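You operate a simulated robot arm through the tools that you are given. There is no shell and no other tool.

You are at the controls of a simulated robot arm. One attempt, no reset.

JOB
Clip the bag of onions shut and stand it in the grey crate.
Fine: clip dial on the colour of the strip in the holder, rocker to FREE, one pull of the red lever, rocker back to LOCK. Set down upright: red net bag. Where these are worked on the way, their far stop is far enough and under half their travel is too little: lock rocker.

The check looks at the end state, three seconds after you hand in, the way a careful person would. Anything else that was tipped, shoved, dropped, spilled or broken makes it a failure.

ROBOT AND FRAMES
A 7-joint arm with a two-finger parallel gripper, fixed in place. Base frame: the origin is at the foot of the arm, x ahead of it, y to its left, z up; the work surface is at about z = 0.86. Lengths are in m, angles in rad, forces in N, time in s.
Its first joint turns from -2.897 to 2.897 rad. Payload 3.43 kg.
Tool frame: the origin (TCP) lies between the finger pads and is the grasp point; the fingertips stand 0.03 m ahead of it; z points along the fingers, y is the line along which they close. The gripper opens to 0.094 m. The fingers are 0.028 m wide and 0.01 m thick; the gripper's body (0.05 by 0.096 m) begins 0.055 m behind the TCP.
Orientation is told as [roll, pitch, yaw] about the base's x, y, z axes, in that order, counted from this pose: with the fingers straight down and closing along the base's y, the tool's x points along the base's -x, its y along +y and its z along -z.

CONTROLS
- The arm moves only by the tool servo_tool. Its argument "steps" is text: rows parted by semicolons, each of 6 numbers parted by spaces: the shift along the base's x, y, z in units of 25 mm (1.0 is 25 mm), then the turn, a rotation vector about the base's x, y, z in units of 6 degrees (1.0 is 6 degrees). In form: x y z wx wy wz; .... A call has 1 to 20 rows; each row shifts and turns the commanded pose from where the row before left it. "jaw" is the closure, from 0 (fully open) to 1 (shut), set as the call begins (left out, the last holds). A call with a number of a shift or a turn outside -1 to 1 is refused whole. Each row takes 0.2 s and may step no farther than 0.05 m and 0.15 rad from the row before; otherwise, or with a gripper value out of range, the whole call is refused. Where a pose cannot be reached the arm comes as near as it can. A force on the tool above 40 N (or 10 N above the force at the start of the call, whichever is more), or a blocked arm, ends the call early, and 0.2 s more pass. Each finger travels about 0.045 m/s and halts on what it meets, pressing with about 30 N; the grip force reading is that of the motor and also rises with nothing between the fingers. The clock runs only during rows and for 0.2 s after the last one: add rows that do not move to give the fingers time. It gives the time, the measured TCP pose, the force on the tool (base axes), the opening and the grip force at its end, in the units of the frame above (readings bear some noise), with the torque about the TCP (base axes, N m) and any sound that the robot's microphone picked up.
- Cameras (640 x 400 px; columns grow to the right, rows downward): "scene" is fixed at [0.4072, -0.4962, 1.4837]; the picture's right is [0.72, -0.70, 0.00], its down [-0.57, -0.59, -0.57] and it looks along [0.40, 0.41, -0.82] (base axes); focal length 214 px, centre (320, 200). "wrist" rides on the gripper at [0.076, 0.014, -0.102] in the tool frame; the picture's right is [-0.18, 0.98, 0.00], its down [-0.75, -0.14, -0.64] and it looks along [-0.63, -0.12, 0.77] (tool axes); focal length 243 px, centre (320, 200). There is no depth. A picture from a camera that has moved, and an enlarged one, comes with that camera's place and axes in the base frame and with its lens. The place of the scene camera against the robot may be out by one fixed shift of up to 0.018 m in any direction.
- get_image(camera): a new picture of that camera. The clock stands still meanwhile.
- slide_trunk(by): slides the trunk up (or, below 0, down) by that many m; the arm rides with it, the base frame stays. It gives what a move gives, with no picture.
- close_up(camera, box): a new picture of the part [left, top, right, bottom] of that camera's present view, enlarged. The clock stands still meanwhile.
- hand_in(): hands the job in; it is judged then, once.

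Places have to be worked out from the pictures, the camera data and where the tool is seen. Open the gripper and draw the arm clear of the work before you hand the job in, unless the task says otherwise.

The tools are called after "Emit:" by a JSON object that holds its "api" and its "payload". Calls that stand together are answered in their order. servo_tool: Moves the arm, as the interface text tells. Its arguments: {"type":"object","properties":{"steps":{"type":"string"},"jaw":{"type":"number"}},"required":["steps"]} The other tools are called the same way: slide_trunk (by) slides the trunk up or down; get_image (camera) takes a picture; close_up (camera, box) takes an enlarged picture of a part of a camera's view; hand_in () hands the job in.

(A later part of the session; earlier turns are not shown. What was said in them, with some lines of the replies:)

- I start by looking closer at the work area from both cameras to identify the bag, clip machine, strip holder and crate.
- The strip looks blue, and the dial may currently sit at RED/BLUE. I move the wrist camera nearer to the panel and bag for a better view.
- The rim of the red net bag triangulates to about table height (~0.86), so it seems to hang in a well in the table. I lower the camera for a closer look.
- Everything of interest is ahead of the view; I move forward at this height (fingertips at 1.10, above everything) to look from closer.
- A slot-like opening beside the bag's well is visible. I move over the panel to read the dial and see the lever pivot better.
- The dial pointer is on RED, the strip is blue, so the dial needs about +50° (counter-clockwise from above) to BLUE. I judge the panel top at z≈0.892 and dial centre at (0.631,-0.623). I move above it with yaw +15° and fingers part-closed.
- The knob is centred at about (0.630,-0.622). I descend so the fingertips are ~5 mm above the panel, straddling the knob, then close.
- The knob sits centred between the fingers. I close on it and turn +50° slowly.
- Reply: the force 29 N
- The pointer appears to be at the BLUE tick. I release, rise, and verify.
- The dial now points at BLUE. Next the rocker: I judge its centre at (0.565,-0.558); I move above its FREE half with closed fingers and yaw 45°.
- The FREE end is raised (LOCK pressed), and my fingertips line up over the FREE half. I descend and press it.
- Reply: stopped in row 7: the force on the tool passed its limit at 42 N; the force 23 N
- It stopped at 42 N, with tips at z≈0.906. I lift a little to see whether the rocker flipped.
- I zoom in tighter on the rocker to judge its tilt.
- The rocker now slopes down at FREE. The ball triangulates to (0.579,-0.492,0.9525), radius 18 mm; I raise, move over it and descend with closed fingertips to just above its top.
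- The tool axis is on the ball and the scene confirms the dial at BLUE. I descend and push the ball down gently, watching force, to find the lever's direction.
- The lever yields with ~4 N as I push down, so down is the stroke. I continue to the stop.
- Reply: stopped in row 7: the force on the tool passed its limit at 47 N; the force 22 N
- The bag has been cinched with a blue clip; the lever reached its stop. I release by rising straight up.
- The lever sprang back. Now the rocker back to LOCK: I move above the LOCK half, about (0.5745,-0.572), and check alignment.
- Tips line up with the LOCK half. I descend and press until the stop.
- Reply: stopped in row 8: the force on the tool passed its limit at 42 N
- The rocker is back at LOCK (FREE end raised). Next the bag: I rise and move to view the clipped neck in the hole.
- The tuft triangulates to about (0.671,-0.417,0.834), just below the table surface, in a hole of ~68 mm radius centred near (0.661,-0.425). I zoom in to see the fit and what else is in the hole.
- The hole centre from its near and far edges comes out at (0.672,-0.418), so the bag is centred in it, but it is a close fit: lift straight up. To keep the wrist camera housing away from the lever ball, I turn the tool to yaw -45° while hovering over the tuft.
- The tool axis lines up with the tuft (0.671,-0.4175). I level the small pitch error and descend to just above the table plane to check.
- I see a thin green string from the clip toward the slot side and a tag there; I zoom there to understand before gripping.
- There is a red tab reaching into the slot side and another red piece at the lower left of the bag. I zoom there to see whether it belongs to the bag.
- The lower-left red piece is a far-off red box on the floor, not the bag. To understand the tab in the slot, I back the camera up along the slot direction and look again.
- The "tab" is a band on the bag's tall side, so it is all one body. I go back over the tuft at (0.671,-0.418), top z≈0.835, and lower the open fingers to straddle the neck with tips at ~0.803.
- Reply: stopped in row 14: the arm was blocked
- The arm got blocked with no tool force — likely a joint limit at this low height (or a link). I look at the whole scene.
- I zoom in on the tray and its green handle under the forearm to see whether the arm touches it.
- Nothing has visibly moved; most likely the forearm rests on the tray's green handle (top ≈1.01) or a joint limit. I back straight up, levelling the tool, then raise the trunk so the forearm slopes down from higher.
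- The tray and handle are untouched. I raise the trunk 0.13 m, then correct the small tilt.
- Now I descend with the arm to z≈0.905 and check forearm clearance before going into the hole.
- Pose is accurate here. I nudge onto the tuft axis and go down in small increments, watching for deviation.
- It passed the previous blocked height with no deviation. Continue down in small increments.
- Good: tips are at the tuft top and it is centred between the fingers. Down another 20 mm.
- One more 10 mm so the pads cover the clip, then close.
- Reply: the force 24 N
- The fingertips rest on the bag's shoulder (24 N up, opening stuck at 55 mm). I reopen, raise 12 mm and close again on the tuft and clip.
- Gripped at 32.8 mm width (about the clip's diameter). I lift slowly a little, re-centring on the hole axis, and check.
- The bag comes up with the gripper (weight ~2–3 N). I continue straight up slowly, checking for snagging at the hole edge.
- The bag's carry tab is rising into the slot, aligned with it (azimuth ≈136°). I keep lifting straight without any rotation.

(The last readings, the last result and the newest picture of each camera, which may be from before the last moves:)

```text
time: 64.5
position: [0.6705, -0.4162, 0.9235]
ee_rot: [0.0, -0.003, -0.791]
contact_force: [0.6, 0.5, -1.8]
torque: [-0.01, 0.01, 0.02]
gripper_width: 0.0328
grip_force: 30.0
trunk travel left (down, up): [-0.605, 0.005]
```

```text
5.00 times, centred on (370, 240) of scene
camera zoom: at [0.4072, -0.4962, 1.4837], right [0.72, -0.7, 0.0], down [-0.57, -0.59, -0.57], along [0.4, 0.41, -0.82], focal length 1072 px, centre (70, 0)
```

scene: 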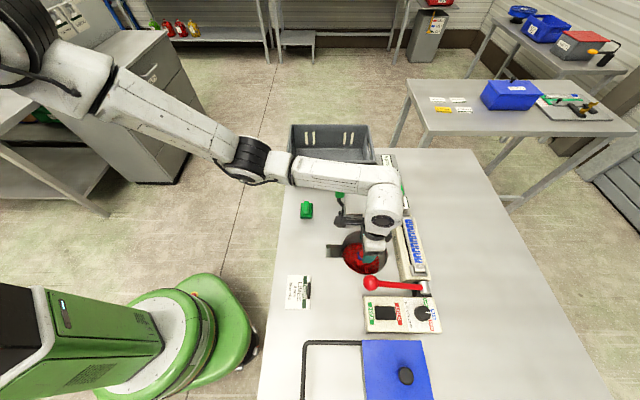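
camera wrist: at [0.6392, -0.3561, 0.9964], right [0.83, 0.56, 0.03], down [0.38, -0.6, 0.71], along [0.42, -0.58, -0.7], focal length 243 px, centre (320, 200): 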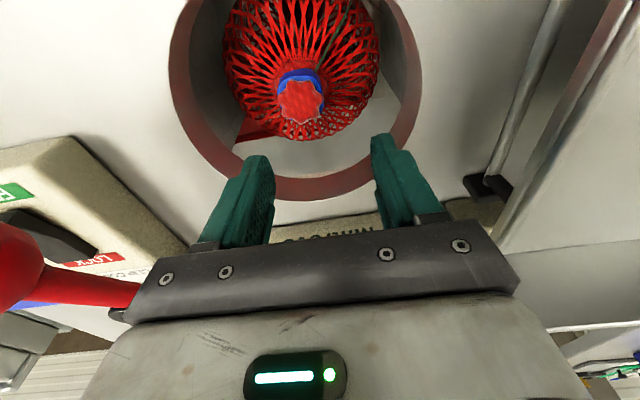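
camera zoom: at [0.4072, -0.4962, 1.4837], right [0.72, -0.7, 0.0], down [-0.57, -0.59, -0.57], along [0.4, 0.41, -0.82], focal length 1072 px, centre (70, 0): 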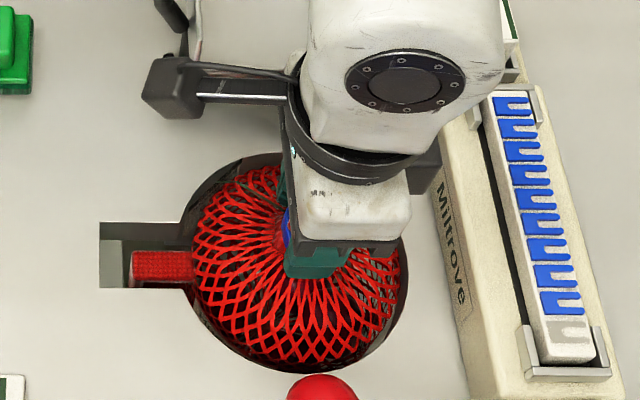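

Centred in both hole and slot. Continue lifting.

Emit:
{"api": "servo_tool", "payload": {"steps": "0.02 -0.04 0.25 0 0 0;0 0 0.25 0 0 0;0 0 0.25 0 0 0;0 0 0.25 0 0 0;0 0 0.25 0 0 0;0 0 0.25 0 0 0;0 0 0 0 0 0"}}

Emit:
{"api": "close_up", "payload": {"camera": "wrist", "box": [190, 0, 450, 180]}}

Emit:
{"api": "close_up", "payload": {"camera": "scene", "box": [320, 200, 420, 280]}}

```text
time: 66.1
position: [0.6731, -0.4181, 0.961]
ee_rot: [0.001, -0.001, -0.789]
contact_force: [0.1, -0.3, -2.6]
torque: [-0.01, -0.01, -0.03]
gripper_width: 0.0324
grip_force: 29.9
trunk travel left (down, up): [-0.605, 0.005]
```

```text
2.22 times, centred on (320, 90) of wrist
camera zoom: at [0.6279, -0.3547, 1.0629], right [0.83, 0.56, 0.0], down [0.43, -0.63, 0.64], along [0.36, -0.53, -0.77], focal length 539 px, centre (320, 444)
```

zoom: 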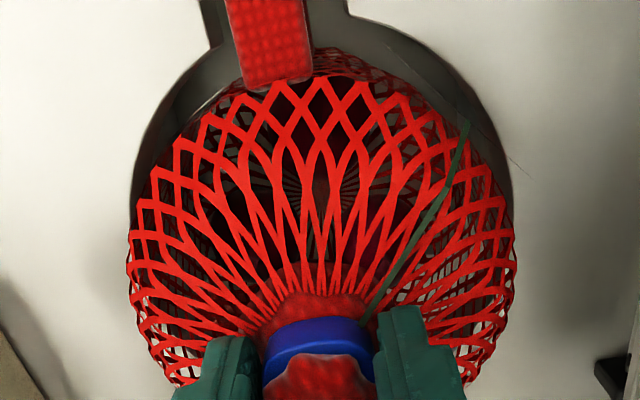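

```text
5.00 times, centred on (370, 240) of scene
camera zoom: at [0.4072, -0.4962, 1.4837], right [0.72, -0.7, 0.0], down [-0.57, -0.59, -0.57], along [0.4, 0.41, -0.82], focal length 1072 px, centre (70, 0)
```

zoom: 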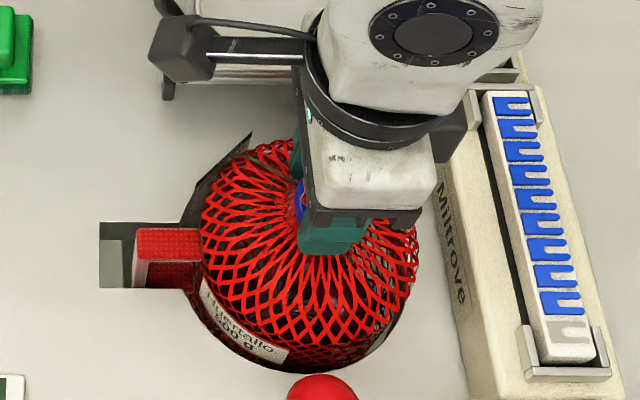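

The widest part passes the hole freely; label and tag appear too. Continue lifting.

Emit:
{"api": "servo_tool", "payload": {"steps": "-0.03 0 0.3 0 0 0;0 0 0.3 0 0 0;0 0 0.3 0 0 0;0 0 0.3 0 0 0;0 0 0.3 0 0 0;0 0 0.3 0 0 0;0 0 0 0 0 0"}}

Emit:
{"api": "close_up", "payload": {"camera": "wrist", "box": [190, 0, 450, 180]}}

Emit:
{"api": "close_up", "payload": {"camera": "scene", "box": [310, 180, 430, 280]}}

```text
time: 67.7
position: [0.671, -0.4182, 1.0054]
ee_rot: [0.001, -0.002, -0.792]
contact_force: [0.2, 0.0, -2.2]
torque: [0.0, -0.01, -0.02]
gripper_width: 0.0325
grip_force: 29.9
trunk travel left (down, up): [-0.605, 0.005]
```

```text
2.22 times, centred on (320, 90) of wrist
camera zoom: at [0.6278, -0.3541, 1.1074], right [0.83, 0.56, 0.0], down [0.43, -0.63, 0.64], along [0.36, -0.53, -0.77], focal length 539 px, centre (320, 444)
```

zoom: 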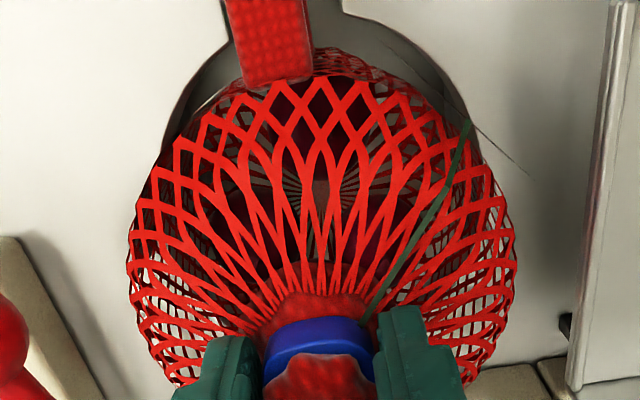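

```text
4.00 times, centred on (370, 230) of scene
camera zoom: at [0.4072, -0.4962, 1.4837], right [0.72, -0.7, 0.0], down [-0.57, -0.59, -0.57], along [0.4, 0.41, -0.82], focal length 858 px, centre (120, 80)
```

zoom: 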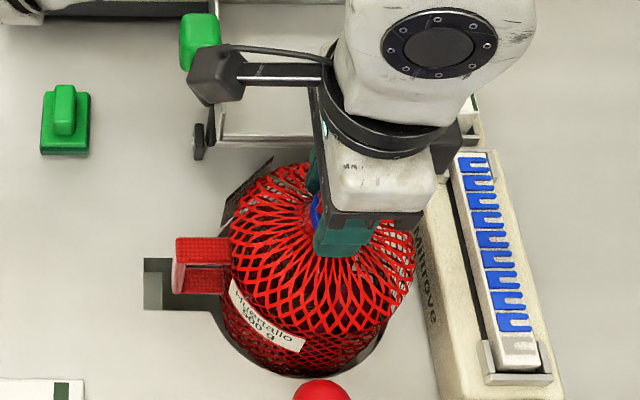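

The tab is out of the slot now; I keep going straight up until the bottom clears.

Emit:
{"api": "servo_tool", "payload": {"steps": "0 0 0.35 0 0 0;0 0 0.35 0 0 0;0 0 0.35 0 0 0;0 0 0.35 0 0 0;0 0 0.35 0 0 0;0 0 0.35 0 0 0;0 0 0.35 0 0 0;0 0 0.35 0 0 0;0 0 0.35 0 0 0;0 0 0 0 0 0"}}

Emit:
{"api": "get_image", "payload": {"camera": "wrist"}}

Emit:
{"api": "close_up", "payload": {"camera": "scene", "box": [300, 130, 440, 280]}}

```text
time: 69.9
position: [0.6711, -0.4181, 1.0854]
ee_rot: [0.0, -0.003, -0.79]
contact_force: [0.3, 0.5, -2.1]
torque: [0.02, 0.01, 0.02]
gripper_width: 0.0326
grip_force: 29.9
trunk travel left (down, up): [-0.605, 0.005]
```

```text
taken
camera wrist: at [0.6269, -0.3547, 1.1873], right [0.83, 0.56, 0.0], down [0.43, -0.63, 0.64], along [0.36, -0.53, -0.77], focal length 243 px, centre (320, 200)
```

wrist: 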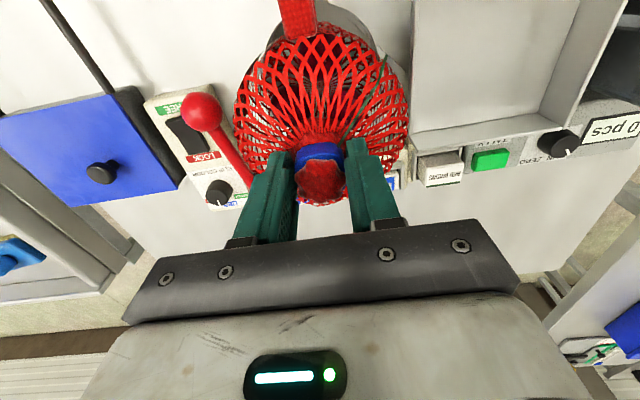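

```text
2.67 times, centred on (370, 205) of scene
camera zoom: at [0.4072, -0.4962, 1.4837], right [0.72, -0.7, 0.0], down [-0.57, -0.59, -0.57], along [0.4, 0.41, -0.82], focal length 572 px, centre (187, 187)
```

zoom: 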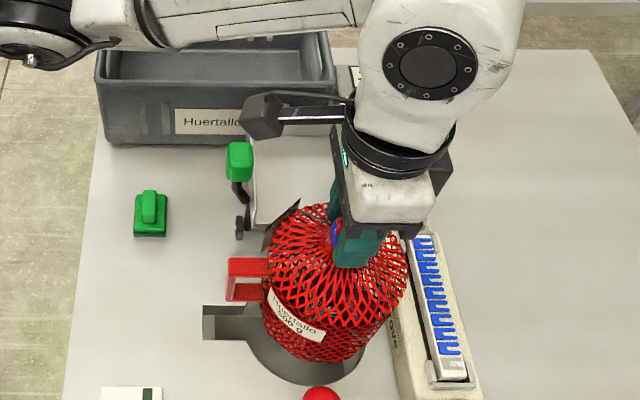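

The bag's bottom is about 0.20 m below the TCP, now just clear of the hole. I lift to z≈1.27 so it clears the tray handle (~1.02) and crate walls (~0.98).

Emit:
{"api": "servo_tool", "payload": {"steps": "0 0 0.4 0 0 0;0 0 0.5 0 0 0;0 0 0.5 0 0 0;0 0 0.5 0 0 0;0 0 0.5 0 0 0;0 0 0.5 0 0 0;0 0 0.5 0 0 0;0 0 0.5 0 0 0;0 0 0.5 0 0 0;0 0 0.5 0 0 0;0 0 0.5 0 0 0;0 0 0.5 0 0 0;0 0 0.5 0 0 0;0 0 0.5 0 0 0;0 0 0.5 0 0 0;0 0 0.4 0 0 0;0 0 0 0 0 0"}}

Emit:
{"api": "get_image", "payload": {"camera": "wrist"}}

Emit:
{"api": "get_image", "payload": {"camera": "scene"}}

```text
time: 73.5
position: [0.6718, -0.419, 1.28]
ee_rot: [-0.002, -0.001, -0.79]
contact_force: [-0.2, 0.4, -1.9]
torque: [0.04, 0.0, -0.01]
gripper_width: 0.033
grip_force: 29.8
trunk travel left (down, up): [-0.605, 0.005]
```

```text
taken
camera wrist: at [0.6273, -0.355, 1.3818], right [0.83, 0.56, 0.0], down [0.43, -0.63, 0.64], along [0.36, -0.53, -0.77], focal length 243 px, centre (320, 200)
```

wrist: 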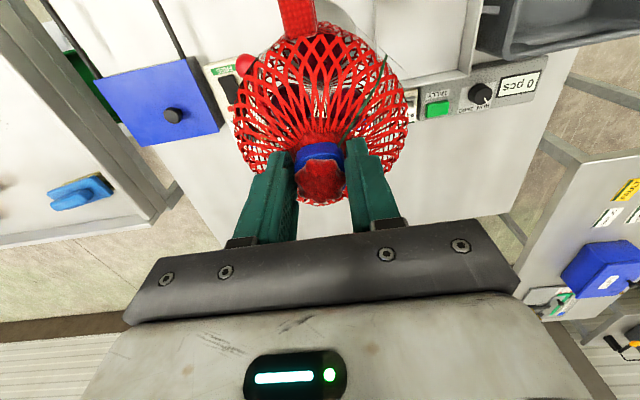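

```text
taken
```

scene: 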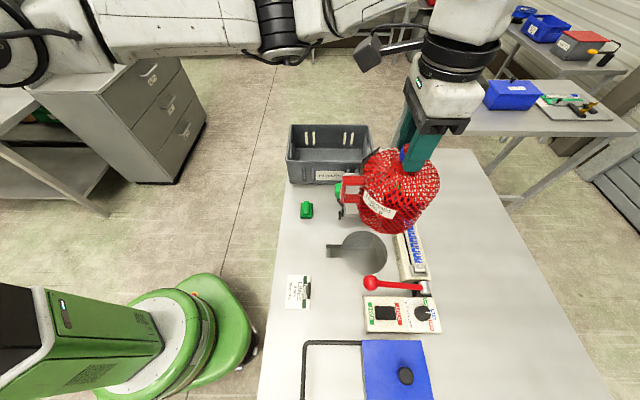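

The bag hangs clear with its bottom near 1.09. I move it over the crate centre, estimated (0.85,-0.097), keeping yaw so its tab lies along the crate's long axis.

Emit:
{"api": "servo_tool", "payload": {"steps": "0.2 0.35 0 0 0 0;0.35 0.62 0 0 0 0;0.38 0.66 0 0 0 0;0.38 0.66 0 0 0 0;0.38 0.66 0 0 0 0;0.38 0.66 0 0 0 0;0.38 0.66 0 0 0 0;0.38 0.66 0 0 0 0;0.38 0.66 0 0 0 0;0.38 0.66 0 0 0 0;0.38 0.66 0 0 0 0;0.38 0.66 0 0 0 0;0.38 0.66 0 0 0 0;0.38 0.66 0 0 0 0;0.38 0.66 0 0 0 0;0.38 0.66 0 0 0 0;0.38 0.66 0 0 0 0;0.38 0.66 0 0 0 0;0.38 0.66 0 0 0 0;0.3 0.6 0 0 0 0"}}

Emit:
{"api": "servo_tool", "payload": {"steps": "0 0.3 0 0 0 0;0 0 0 0 0 0"}}

Emit:
{"api": "get_image", "payload": {"camera": "wrist"}}

Emit:
{"api": "get_image", "payload": {"camera": "scene"}}

```text
time: 77.7
position: [0.8534, -0.0972, 1.281]
ee_rot: [0.0, -0.001, -0.791]
contact_force: [-0.1, 0.2, -3.3]
torque: [0.04, 0.02, 0.03]
gripper_width: 0.0324
grip_force: 29.7
trunk travel left (down, up): [-0.605, 0.005]
```

```text
time: 78.3
position: [0.8526, -0.0915, 1.2809]
ee_rot: [0.001, -0.001, -0.792]
contact_force: [-0.2, 0.1, -1.9]
torque: [0.02, 0.0, 0.02]
gripper_width: 0.0327
grip_force: 30.3
trunk travel left (down, up): [-0.605, 0.005]
```

```text
taken
camera wrist: at [0.8089, -0.0266, 1.3824], right [0.83, 0.56, 0.0], down [0.43, -0.63, 0.64], along [0.36, -0.53, -0.77], focal length 243 px, centre (320, 200)
```

wrist: 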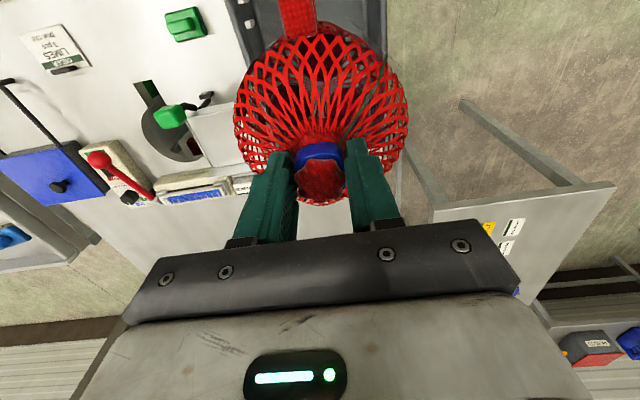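

```text
taken
```

scene: 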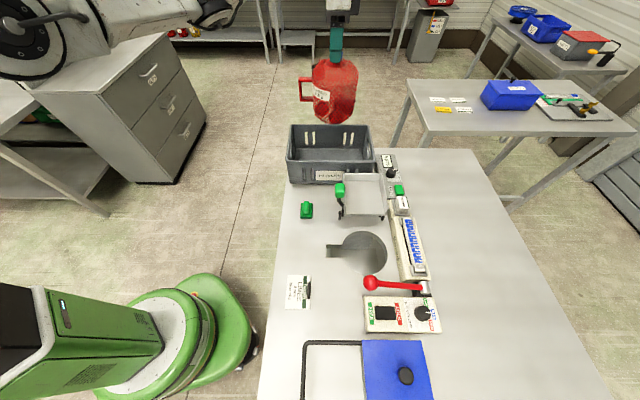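

Now I zoom in the wrist and scene views to check the bag's alignment with the crate.

Emit:
{"api": "close_up", "payload": {"camera": "wrist", "box": [210, 0, 430, 150]}}

Emit:
{"api": "close_up", "payload": {"camera": "scene", "box": [270, 40, 400, 190]}}

```text
2.67 times, centred on (320, 75) of wrist
camera zoom: at [0.8089, -0.0266, 1.3824], right [0.83, 0.56, 0.0], down [0.43, -0.63, 0.64], along [0.36, -0.53, -0.77], focal length 647 px, centre (320, 533)
```

zoom: 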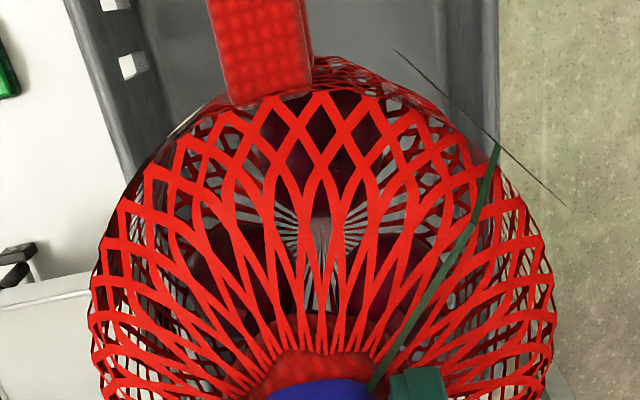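

```text
2.67 times, centred on (335, 115) of scene
camera zoom: at [0.4072, -0.4962, 1.4837], right [0.72, -0.7, 0.0], down [-0.57, -0.59, -0.57], along [0.4, 0.41, -0.82], focal length 572 px, centre (280, 427)
```

zoom: 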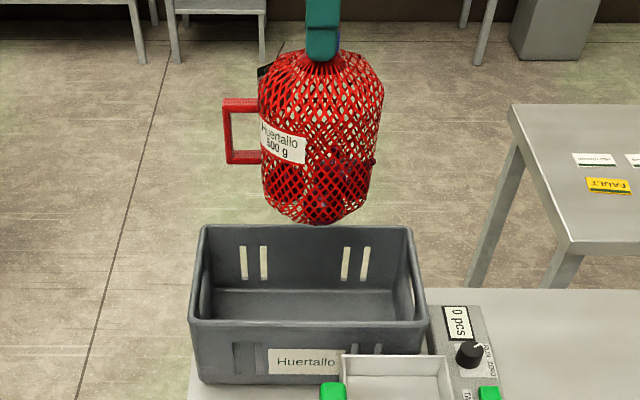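

The bag hangs upright with its rigid handle loop toward the slot side. I shift to (0.858,-0.104) so bag plus handle are centred in the crate, and lower to just above the floor.

Emit:
{"api": "servo_tool", "payload": {"steps": "0.1 -0.25 0 0 0 0;0.1 -0.25 -0.2 0 0 0;0 0 -0.4 0 0 0;0 0 -0.4 0 0 0;0 0 -0.4 0 0 0;0 0 -0.4 0 0 0;0 0 -0.4 0 0 0;0 0 -0.4 0 0 0;0 0 -0.4 0 0 0;0 0 0 0 0 0"}}

Emit:
{"api": "close_up", "payload": {"camera": "scene", "box": [270, 40, 400, 190]}}

Emit:
{"api": "close_up", "payload": {"camera": "wrist", "box": [210, 0, 430, 150]}}

```text
time: 80.5
position: [0.8577, -0.103, 1.2035]
ee_rot: [0.0, -0.001, -0.79]
contact_force: [0.8, -1.1, -2.0]
torque: [-0.03, 0.02, -0.03]
gripper_width: 0.0326
grip_force: 29.9
trunk travel left (down, up): [-0.605, 0.005]
```

```text
2.67 times, centred on (335, 115) of scene
camera zoom: at [0.4072, -0.4962, 1.4837], right [0.72, -0.7, 0.0], down [-0.57, -0.59, -0.57], along [0.4, 0.41, -0.82], focal length 572 px, centre (280, 427)
```

zoom: 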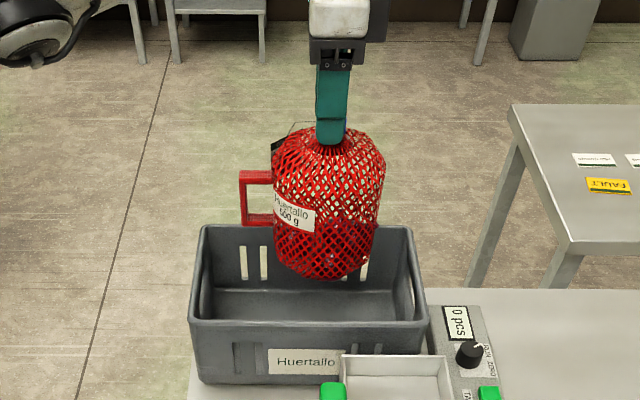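

```text
2.67 times, centred on (320, 75) of wrist
camera zoom: at [0.8144, -0.0396, 1.3059], right [0.83, 0.56, 0.0], down [0.43, -0.63, 0.64], along [0.36, -0.53, -0.77], focal length 647 px, centre (320, 533)
```

zoom: 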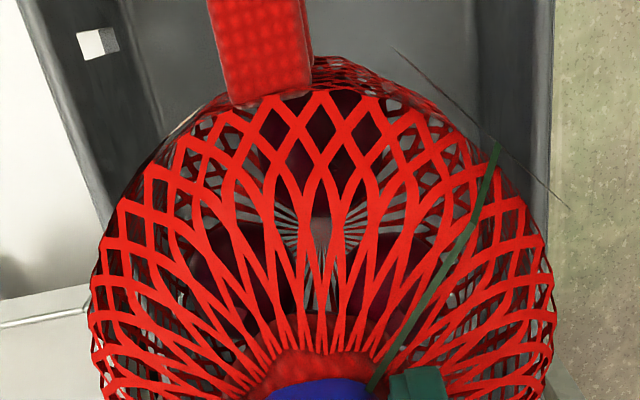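

Centred between the crate walls. I lower further toward the floor.

Emit:
{"api": "servo_tool", "payload": {"steps": "0 0 -0.4 0 0 0;0 0 -0.4 0 0 0;0 0 -0.4 0 0 0;0 0 -0.4 0 0 0;0 0 -0.4 0 0 0;0 0 -0.4 0 0 0;0 0 -0.4 0 0 0;0 0 -0.4 0 0 0;0 0 -0.4 0 0 0;0 0 -0.4 0 0 0;0 0 -0.4 0 0 0;0 0 0 0 0 0"}}

Emit:
{"api": "close_up", "payload": {"camera": "scene", "box": [270, 40, 400, 190]}}

Emit:
{"api": "get_image", "payload": {"camera": "wrist"}}

```text
time: 83.1
position: [0.8602, -0.1033, 1.0959]
ee_rot: [0.0, -0.004, -0.792]
contact_force: [0.3, -0.7, -2.1]
torque: [0.02, 0.01, -0.02]
gripper_width: 0.0325
grip_force: 29.7
trunk travel left (down, up): [-0.605, 0.005]
```

```text
2.67 times, centred on (335, 115) of scene
camera zoom: at [0.4072, -0.4962, 1.4837], right [0.72, -0.7, 0.0], down [-0.57, -0.59, -0.57], along [0.4, 0.41, -0.82], focal length 572 px, centre (280, 427)
```

zoom: 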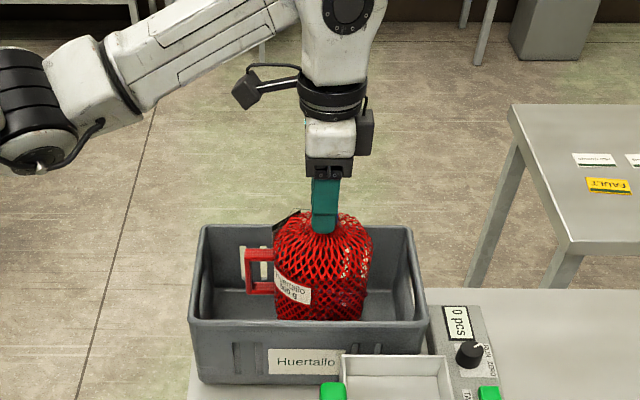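

```text
taken
camera wrist: at [0.8153, -0.0395, 1.1973], right [0.83, 0.56, 0.0], down [0.43, -0.63, 0.64], along [0.36, -0.53, -0.77], focal length 243 px, centre (320, 200)
```

wrist: 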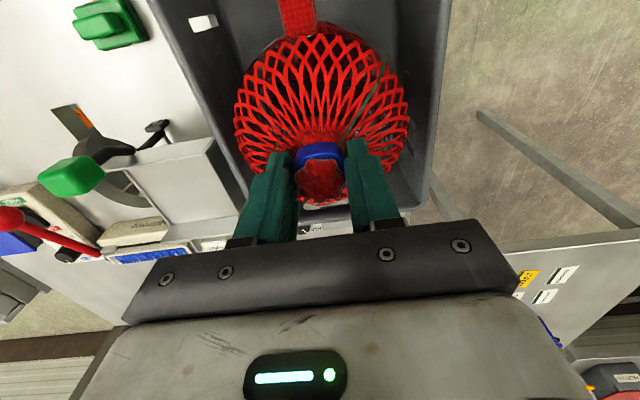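

Handle and bag are inside the crate walls. I lower in fine steps, watching for the load to transfer.

Emit:
{"api": "servo_tool", "payload": {"steps": "0 0 -0.12 0 0 0;0 0 -0.12 0 0 0;0 0 -0.12 0 0 0;0 0 -0.12 0 0 0;0 0 -0.12 0 0 0;0 0 -0.12 0 0 0;0 0 0 0 0 0"}}

Emit:
{"api": "close_up", "payload": {"camera": "scene", "box": [290, 90, 380, 190]}}

```text
time: 84.7
position: [0.8594, -0.1031, 1.0771]
ee_rot: [0.0, -0.002, -0.789]
contact_force: [0.5, 0.7, -2.3]
torque: [0.0, 0.01, -0.01]
gripper_width: 0.0324
grip_force: 30.2
trunk travel left (down, up): [-0.605, 0.005]
```

```text
4.00 times, centred on (335, 140) of scene
camera zoom: at [0.4072, -0.4962, 1.4837], right [0.72, -0.7, 0.0], down [-0.57, -0.59, -0.57], along [0.4, 0.41, -0.82], focal length 858 px, centre (260, 440)
```

zoom: 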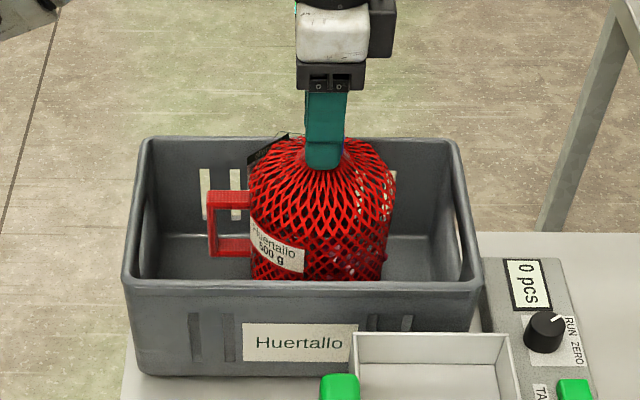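

Emit:
{"api": "servo_tool", "payload": {"steps": "0 0 -0.1 0 0 0;0 0 -0.1 0 0 0;0 0 -0.1 0 0 0;0 0 0 0 0 0"}}

```text
time: 85.7
position: [0.8597, -0.1028, 1.0696]
ee_rot: [-0.001, -0.002, -0.791]
contact_force: [-0.4, -0.1, -2.8]
torque: [-0.03, -0.01, 0.04]
gripper_width: 0.0323
grip_force: 30.2
trunk travel left (down, up): [-0.605, 0.005]
```

Still hanging (−2.8 N). I continue in 2.5 mm steps.

Emit:
{"api": "servo_tool", "payload": {"steps": "0 0 -0.1 0 0 0;0 0 -0.1 0 0 0;0 0 0 0 0 0"}}

Emit:
{"api": "servo_tool", "payload": {"steps": "0 0 -0.1 0 0 0;0 0 -0.1 0 0 0;0 0 0 0 0 0"}}

```text
time: 86.5
position: [0.8601, -0.1034, 1.0673]
ee_rot: [0.0, -0.006, -0.789]
contact_force: [-1.9, 0.9, 27.4]
torque: [0.1, 0.08, -0.02]
gripper_width: 0.0326
grip_force: 30.2
trunk travel left (down, up): [-0.605, 0.005]
```

```text
time: 86.9
position: [0.8599, -0.1031, 1.0679]
ee_rot: [0.003, -0.008, -0.792]
contact_force: [-5.8, 1.4, 15.9]
torque: [-0.06, 0.51, -0.14]
gripper_width: 0.0326
grip_force: 29.8
trunk travel left (down, up): [-0.605, 0.005]
stopped in row 1: the force on the tool passed its limit at 43 N (the readings are from after the stop); the commanded pose is now the measured one
```

The bag is standing on the floor (contact at TCP ≈1.068). I relax 1.5 mm upward to remove the pressing force, then open slowly in part and check.

Emit:
{"api": "servo_tool", "payload": {"steps": "0 0 0.03 0 0 0;0 0 0.03 0 0 0;0 0 0 0 0 0"}}

Emit:
{"api": "close_up", "payload": {"camera": "scene", "box": [290, 90, 380, 190]}}

Emit:
{"api": "close_up", "payload": {"camera": "wrist", "box": [210, 60, 430, 220]}}

```text
time: 87.7
position: [0.8614, -0.1041, 1.067]
ee_rot: [0.003, -0.007, -0.79]
contact_force: [-1.0, 2.4, 8.0]
torque: [0.02, -0.2, 0.03]
gripper_width: 0.0327
grip_force: 30.4
trunk travel left (down, up): [-0.605, 0.005]
```

```text
4.00 times, centred on (335, 140) of scene
camera zoom: at [0.4072, -0.4962, 1.4837], right [0.72, -0.7, 0.0], down [-0.57, -0.59, -0.57], along [0.4, 0.41, -0.82], focal length 858 px, centre (260, 440)
```

zoom: 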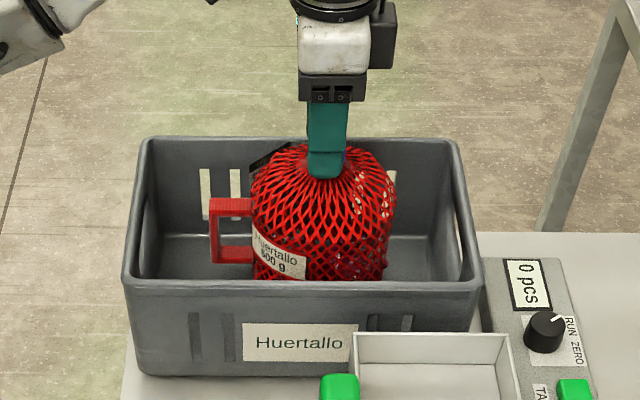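

```text
2.50 times, centred on (320, 140) of wrist
camera zoom: at [0.816, -0.0398, 1.1692], right [0.83, 0.56, 0.01], down [0.43, -0.63, 0.65], along [0.37, -0.53, -0.76], focal length 606 px, centre (320, 350)
```

zoom: 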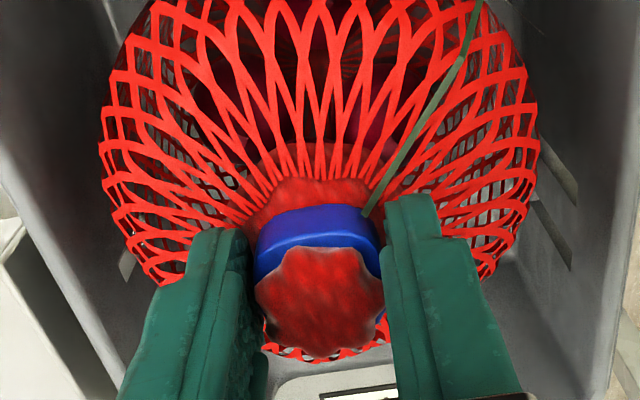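

Upright on the floor. I open the fingers moderately, then rise straight up.

Emit:
{"api": "servo_tool", "payload": {"steps": "0 0 0 0 0 0;0 0 0 0 0 0;0 0 0 0 0 0;0 0 0 0 0 0", "jaw": 0.3}}

Emit:
{"api": "close_up", "payload": {"camera": "scene", "box": [290, 90, 380, 190]}}

Emit:
{"api": "close_up", "payload": {"camera": "wrist", "box": [210, 60, 430, 220]}}

```text
time: 88.7
position: [0.8597, -0.1039, 1.0667]
ee_rot: [0.004, -0.007, -0.79]
contact_force: [-0.7, -0.1, -0.3]
torque: [0.0, 0.0, 0.02]
gripper_width: 0.0657
grip_force: 0.1
trunk travel left (down, up): [-0.605, 0.005]
```

```text
4.00 times, centred on (335, 140) of scene
camera zoom: at [0.4072, -0.4962, 1.4837], right [0.72, -0.7, 0.0], down [-0.57, -0.59, -0.57], along [0.4, 0.41, -0.82], focal length 858 px, centre (260, 440)
```

zoom: 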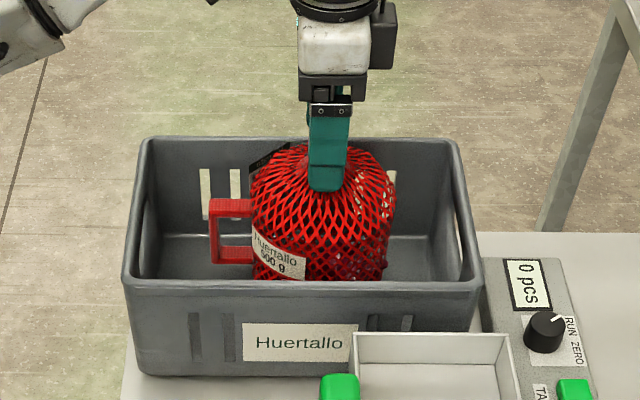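

```text
2.50 times, centred on (320, 140) of wrist
camera zoom: at [0.8161, -0.0399, 1.169], right [0.83, 0.56, 0.0], down [0.43, -0.63, 0.65], along [0.37, -0.53, -0.76], focal length 606 px, centre (320, 350)
```

zoom: 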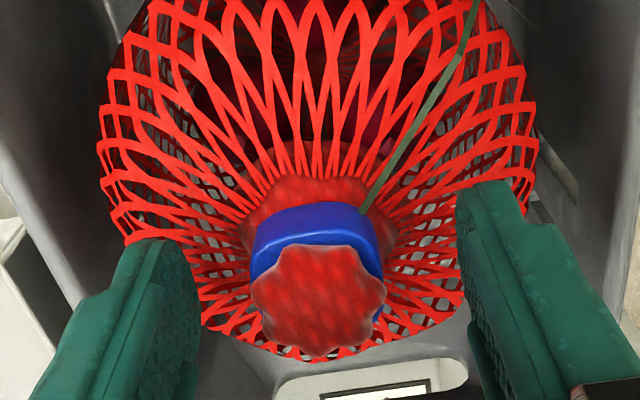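

The bag stands free between the open fingers. I rise straight up, slowly first.

Emit:
{"api": "servo_tool", "payload": {"steps": "0 0 0.3 0 0 0;0 0 0.4 0 0 0;0 0 0.5 0 0 0;0 0 0.6 0 0 0;0 0 0.8 0 0 0;0 0 0.9 0 0 0;0 0 0.9 0 0 0;0 0 0.9 0 0 0;0 0 0.9 0 0 0;0 0 0 0 0 0"}}

Emit:
{"api": "get_image", "payload": {"camera": "scene"}}

Emit:
{"api": "get_image", "payload": {"camera": "wrist"}}

```text
time: 90.9
position: [0.8625, -0.1047, 1.2203]
ee_rot: [0.002, -0.006, -0.791]
contact_force: [0.4, -0.5, 0.1]
torque: [-0.02, 0.0, 0.02]
gripper_width: 0.0658
grip_force: 0.1
trunk travel left (down, up): [-0.605, 0.005]
```

```text
taken
```

scene: 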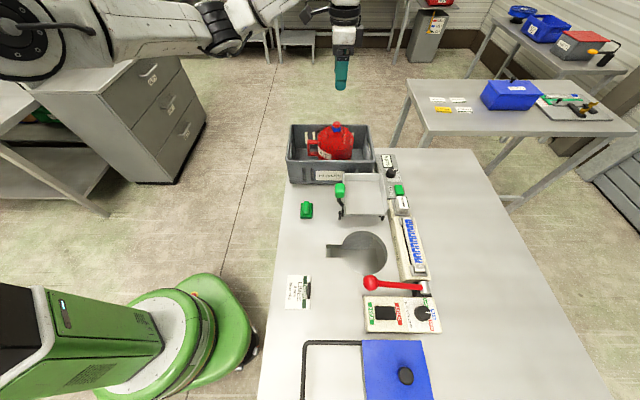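

```text
taken
camera wrist: at [0.8175, -0.0402, 1.3238], right [0.83, 0.56, 0.0], down [0.43, -0.63, 0.65], along [0.37, -0.53, -0.76], focal length 243 px, centre (320, 200)
```

wrist: 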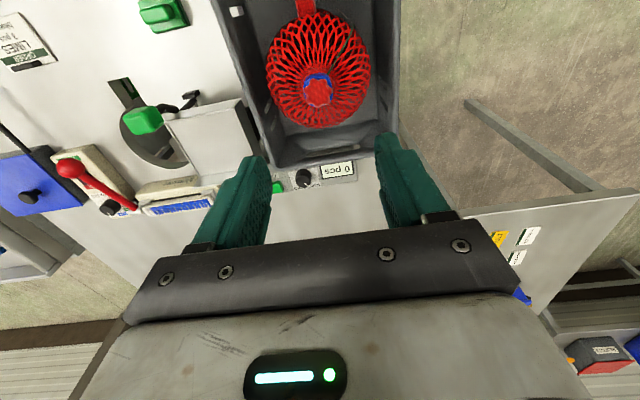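

The bag stands upright in the crate. I check the panel one last time and the bag closely before drawing the arm clear.

Emit:
{"api": "close_up", "payload": {"camera": "scene", "box": [340, 265, 460, 345]}}

Emit:
{"api": "close_up", "payload": {"camera": "scene", "box": [270, 110, 420, 260]}}

Emit:
{"api": "servo_tool", "payload": {"steps": "-0.2 0.2 0.9 0 0 0;-0.7 0 0.5 0 0 0;-0.9 0 0.2 0 0 0;-0.9 0 0 0 0 0;-0.9 0 0 0 0 0;-0.9 0 0 0 0 0;-0.9 0 0 0 0 0;-0.9 0 0 0 0 0;-0.9 0 0 0 0 0;-0.9 0 0 0 0 0;-0.9 0 0 0 0 0;0 0 0 0 0 0", "jaw": 0.0}}

Emit:
{"api": "get_image", "payload": {"camera": "scene"}}

```text
5.00 times, centred on (400, 305) of scene
camera zoom: at [0.4072, -0.4962, 1.4837], right [0.72, -0.7, 0.0], down [-0.57, -0.59, -0.57], along [0.4, 0.41, -0.82], focal length 1072 px, centre (-80, -325)
```

zoom: 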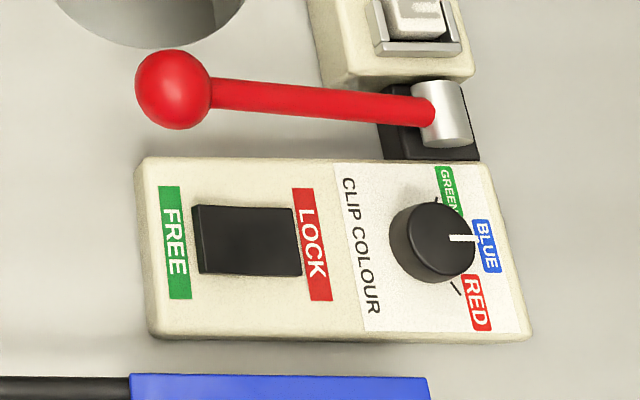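

```text
2.67 times, centred on (345, 185) of scene
camera zoom: at [0.4072, -0.4962, 1.4837], right [0.72, -0.7, 0.0], down [-0.57, -0.59, -0.57], along [0.4, 0.41, -0.82], focal length 572 px, centre (253, 240)
```

zoom: 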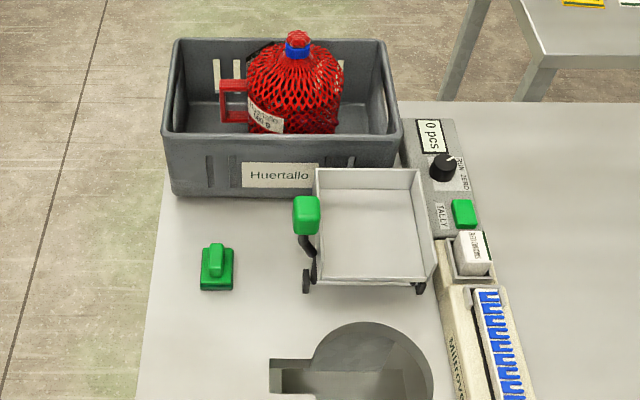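

```text
time: 93.5
position: [0.6331, -0.1007, 1.2625]
ee_rot: [0.004, -0.008, -0.79]
contact_force: [-0.5, -0.3, 0.0]
torque: [-0.02, 0.0, 0.0]
gripper_width: 0.094
grip_force: 0.0
trunk travel left (down, up): [-0.605, 0.005]
```

```text
taken
```

scene: 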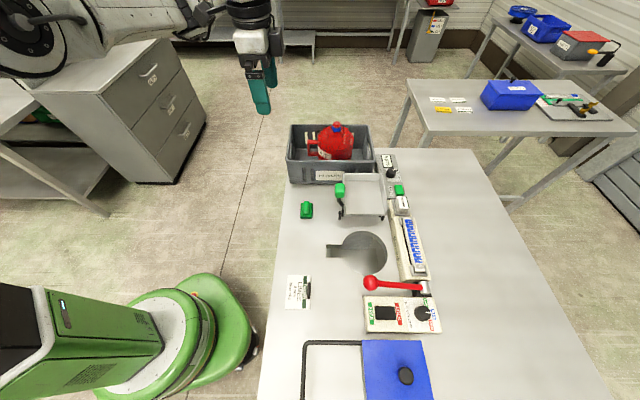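

The dial is on BLUE, the rocker is at LOCK and the lever is back up. The clipped bag stands upright in the crate, nothing else has moved, and the arm is clear with the gripper open, so I hand in.

Emit:
{"api": "hand_in", "payload": {}}

```text
The job is handed in.
```

The onion bag is clipped shut with a blue clip and stands upright in the grey crate; I've handed the job in but haven't seen the verdict.

- **Dial:** turned from RED to BLUE, to match the blue strip in the holder.
- **Rocker and lever:** the rocker went to FREE, the lever got one full stroke down to its stop and sprang back, and the rocker is back at LOCK. I pressed the rocker until the 40 N force limit stopped the arm each time.
- **Bag:** lifted straight up out of its hole in the table, then lowered onto the crate floor. It stayed upright after I let go.
- **Contacts on the way:**
  - While I was lowering the gripper toward the bag, the arm was blocked once, with no force on the tool. The forearm may have been resting on the tray's green handle, so I backed off and raised the trunk. The trunk is still up 0.13 m.
  - My fingertips rested on the bag's shoulder on the first try at gripping it.
  - I pressed the bag onto the crate floor with about 43 N before releasing it.

In the final pictures nothing else had moved. The gripper is open and the arm is clear of the work.
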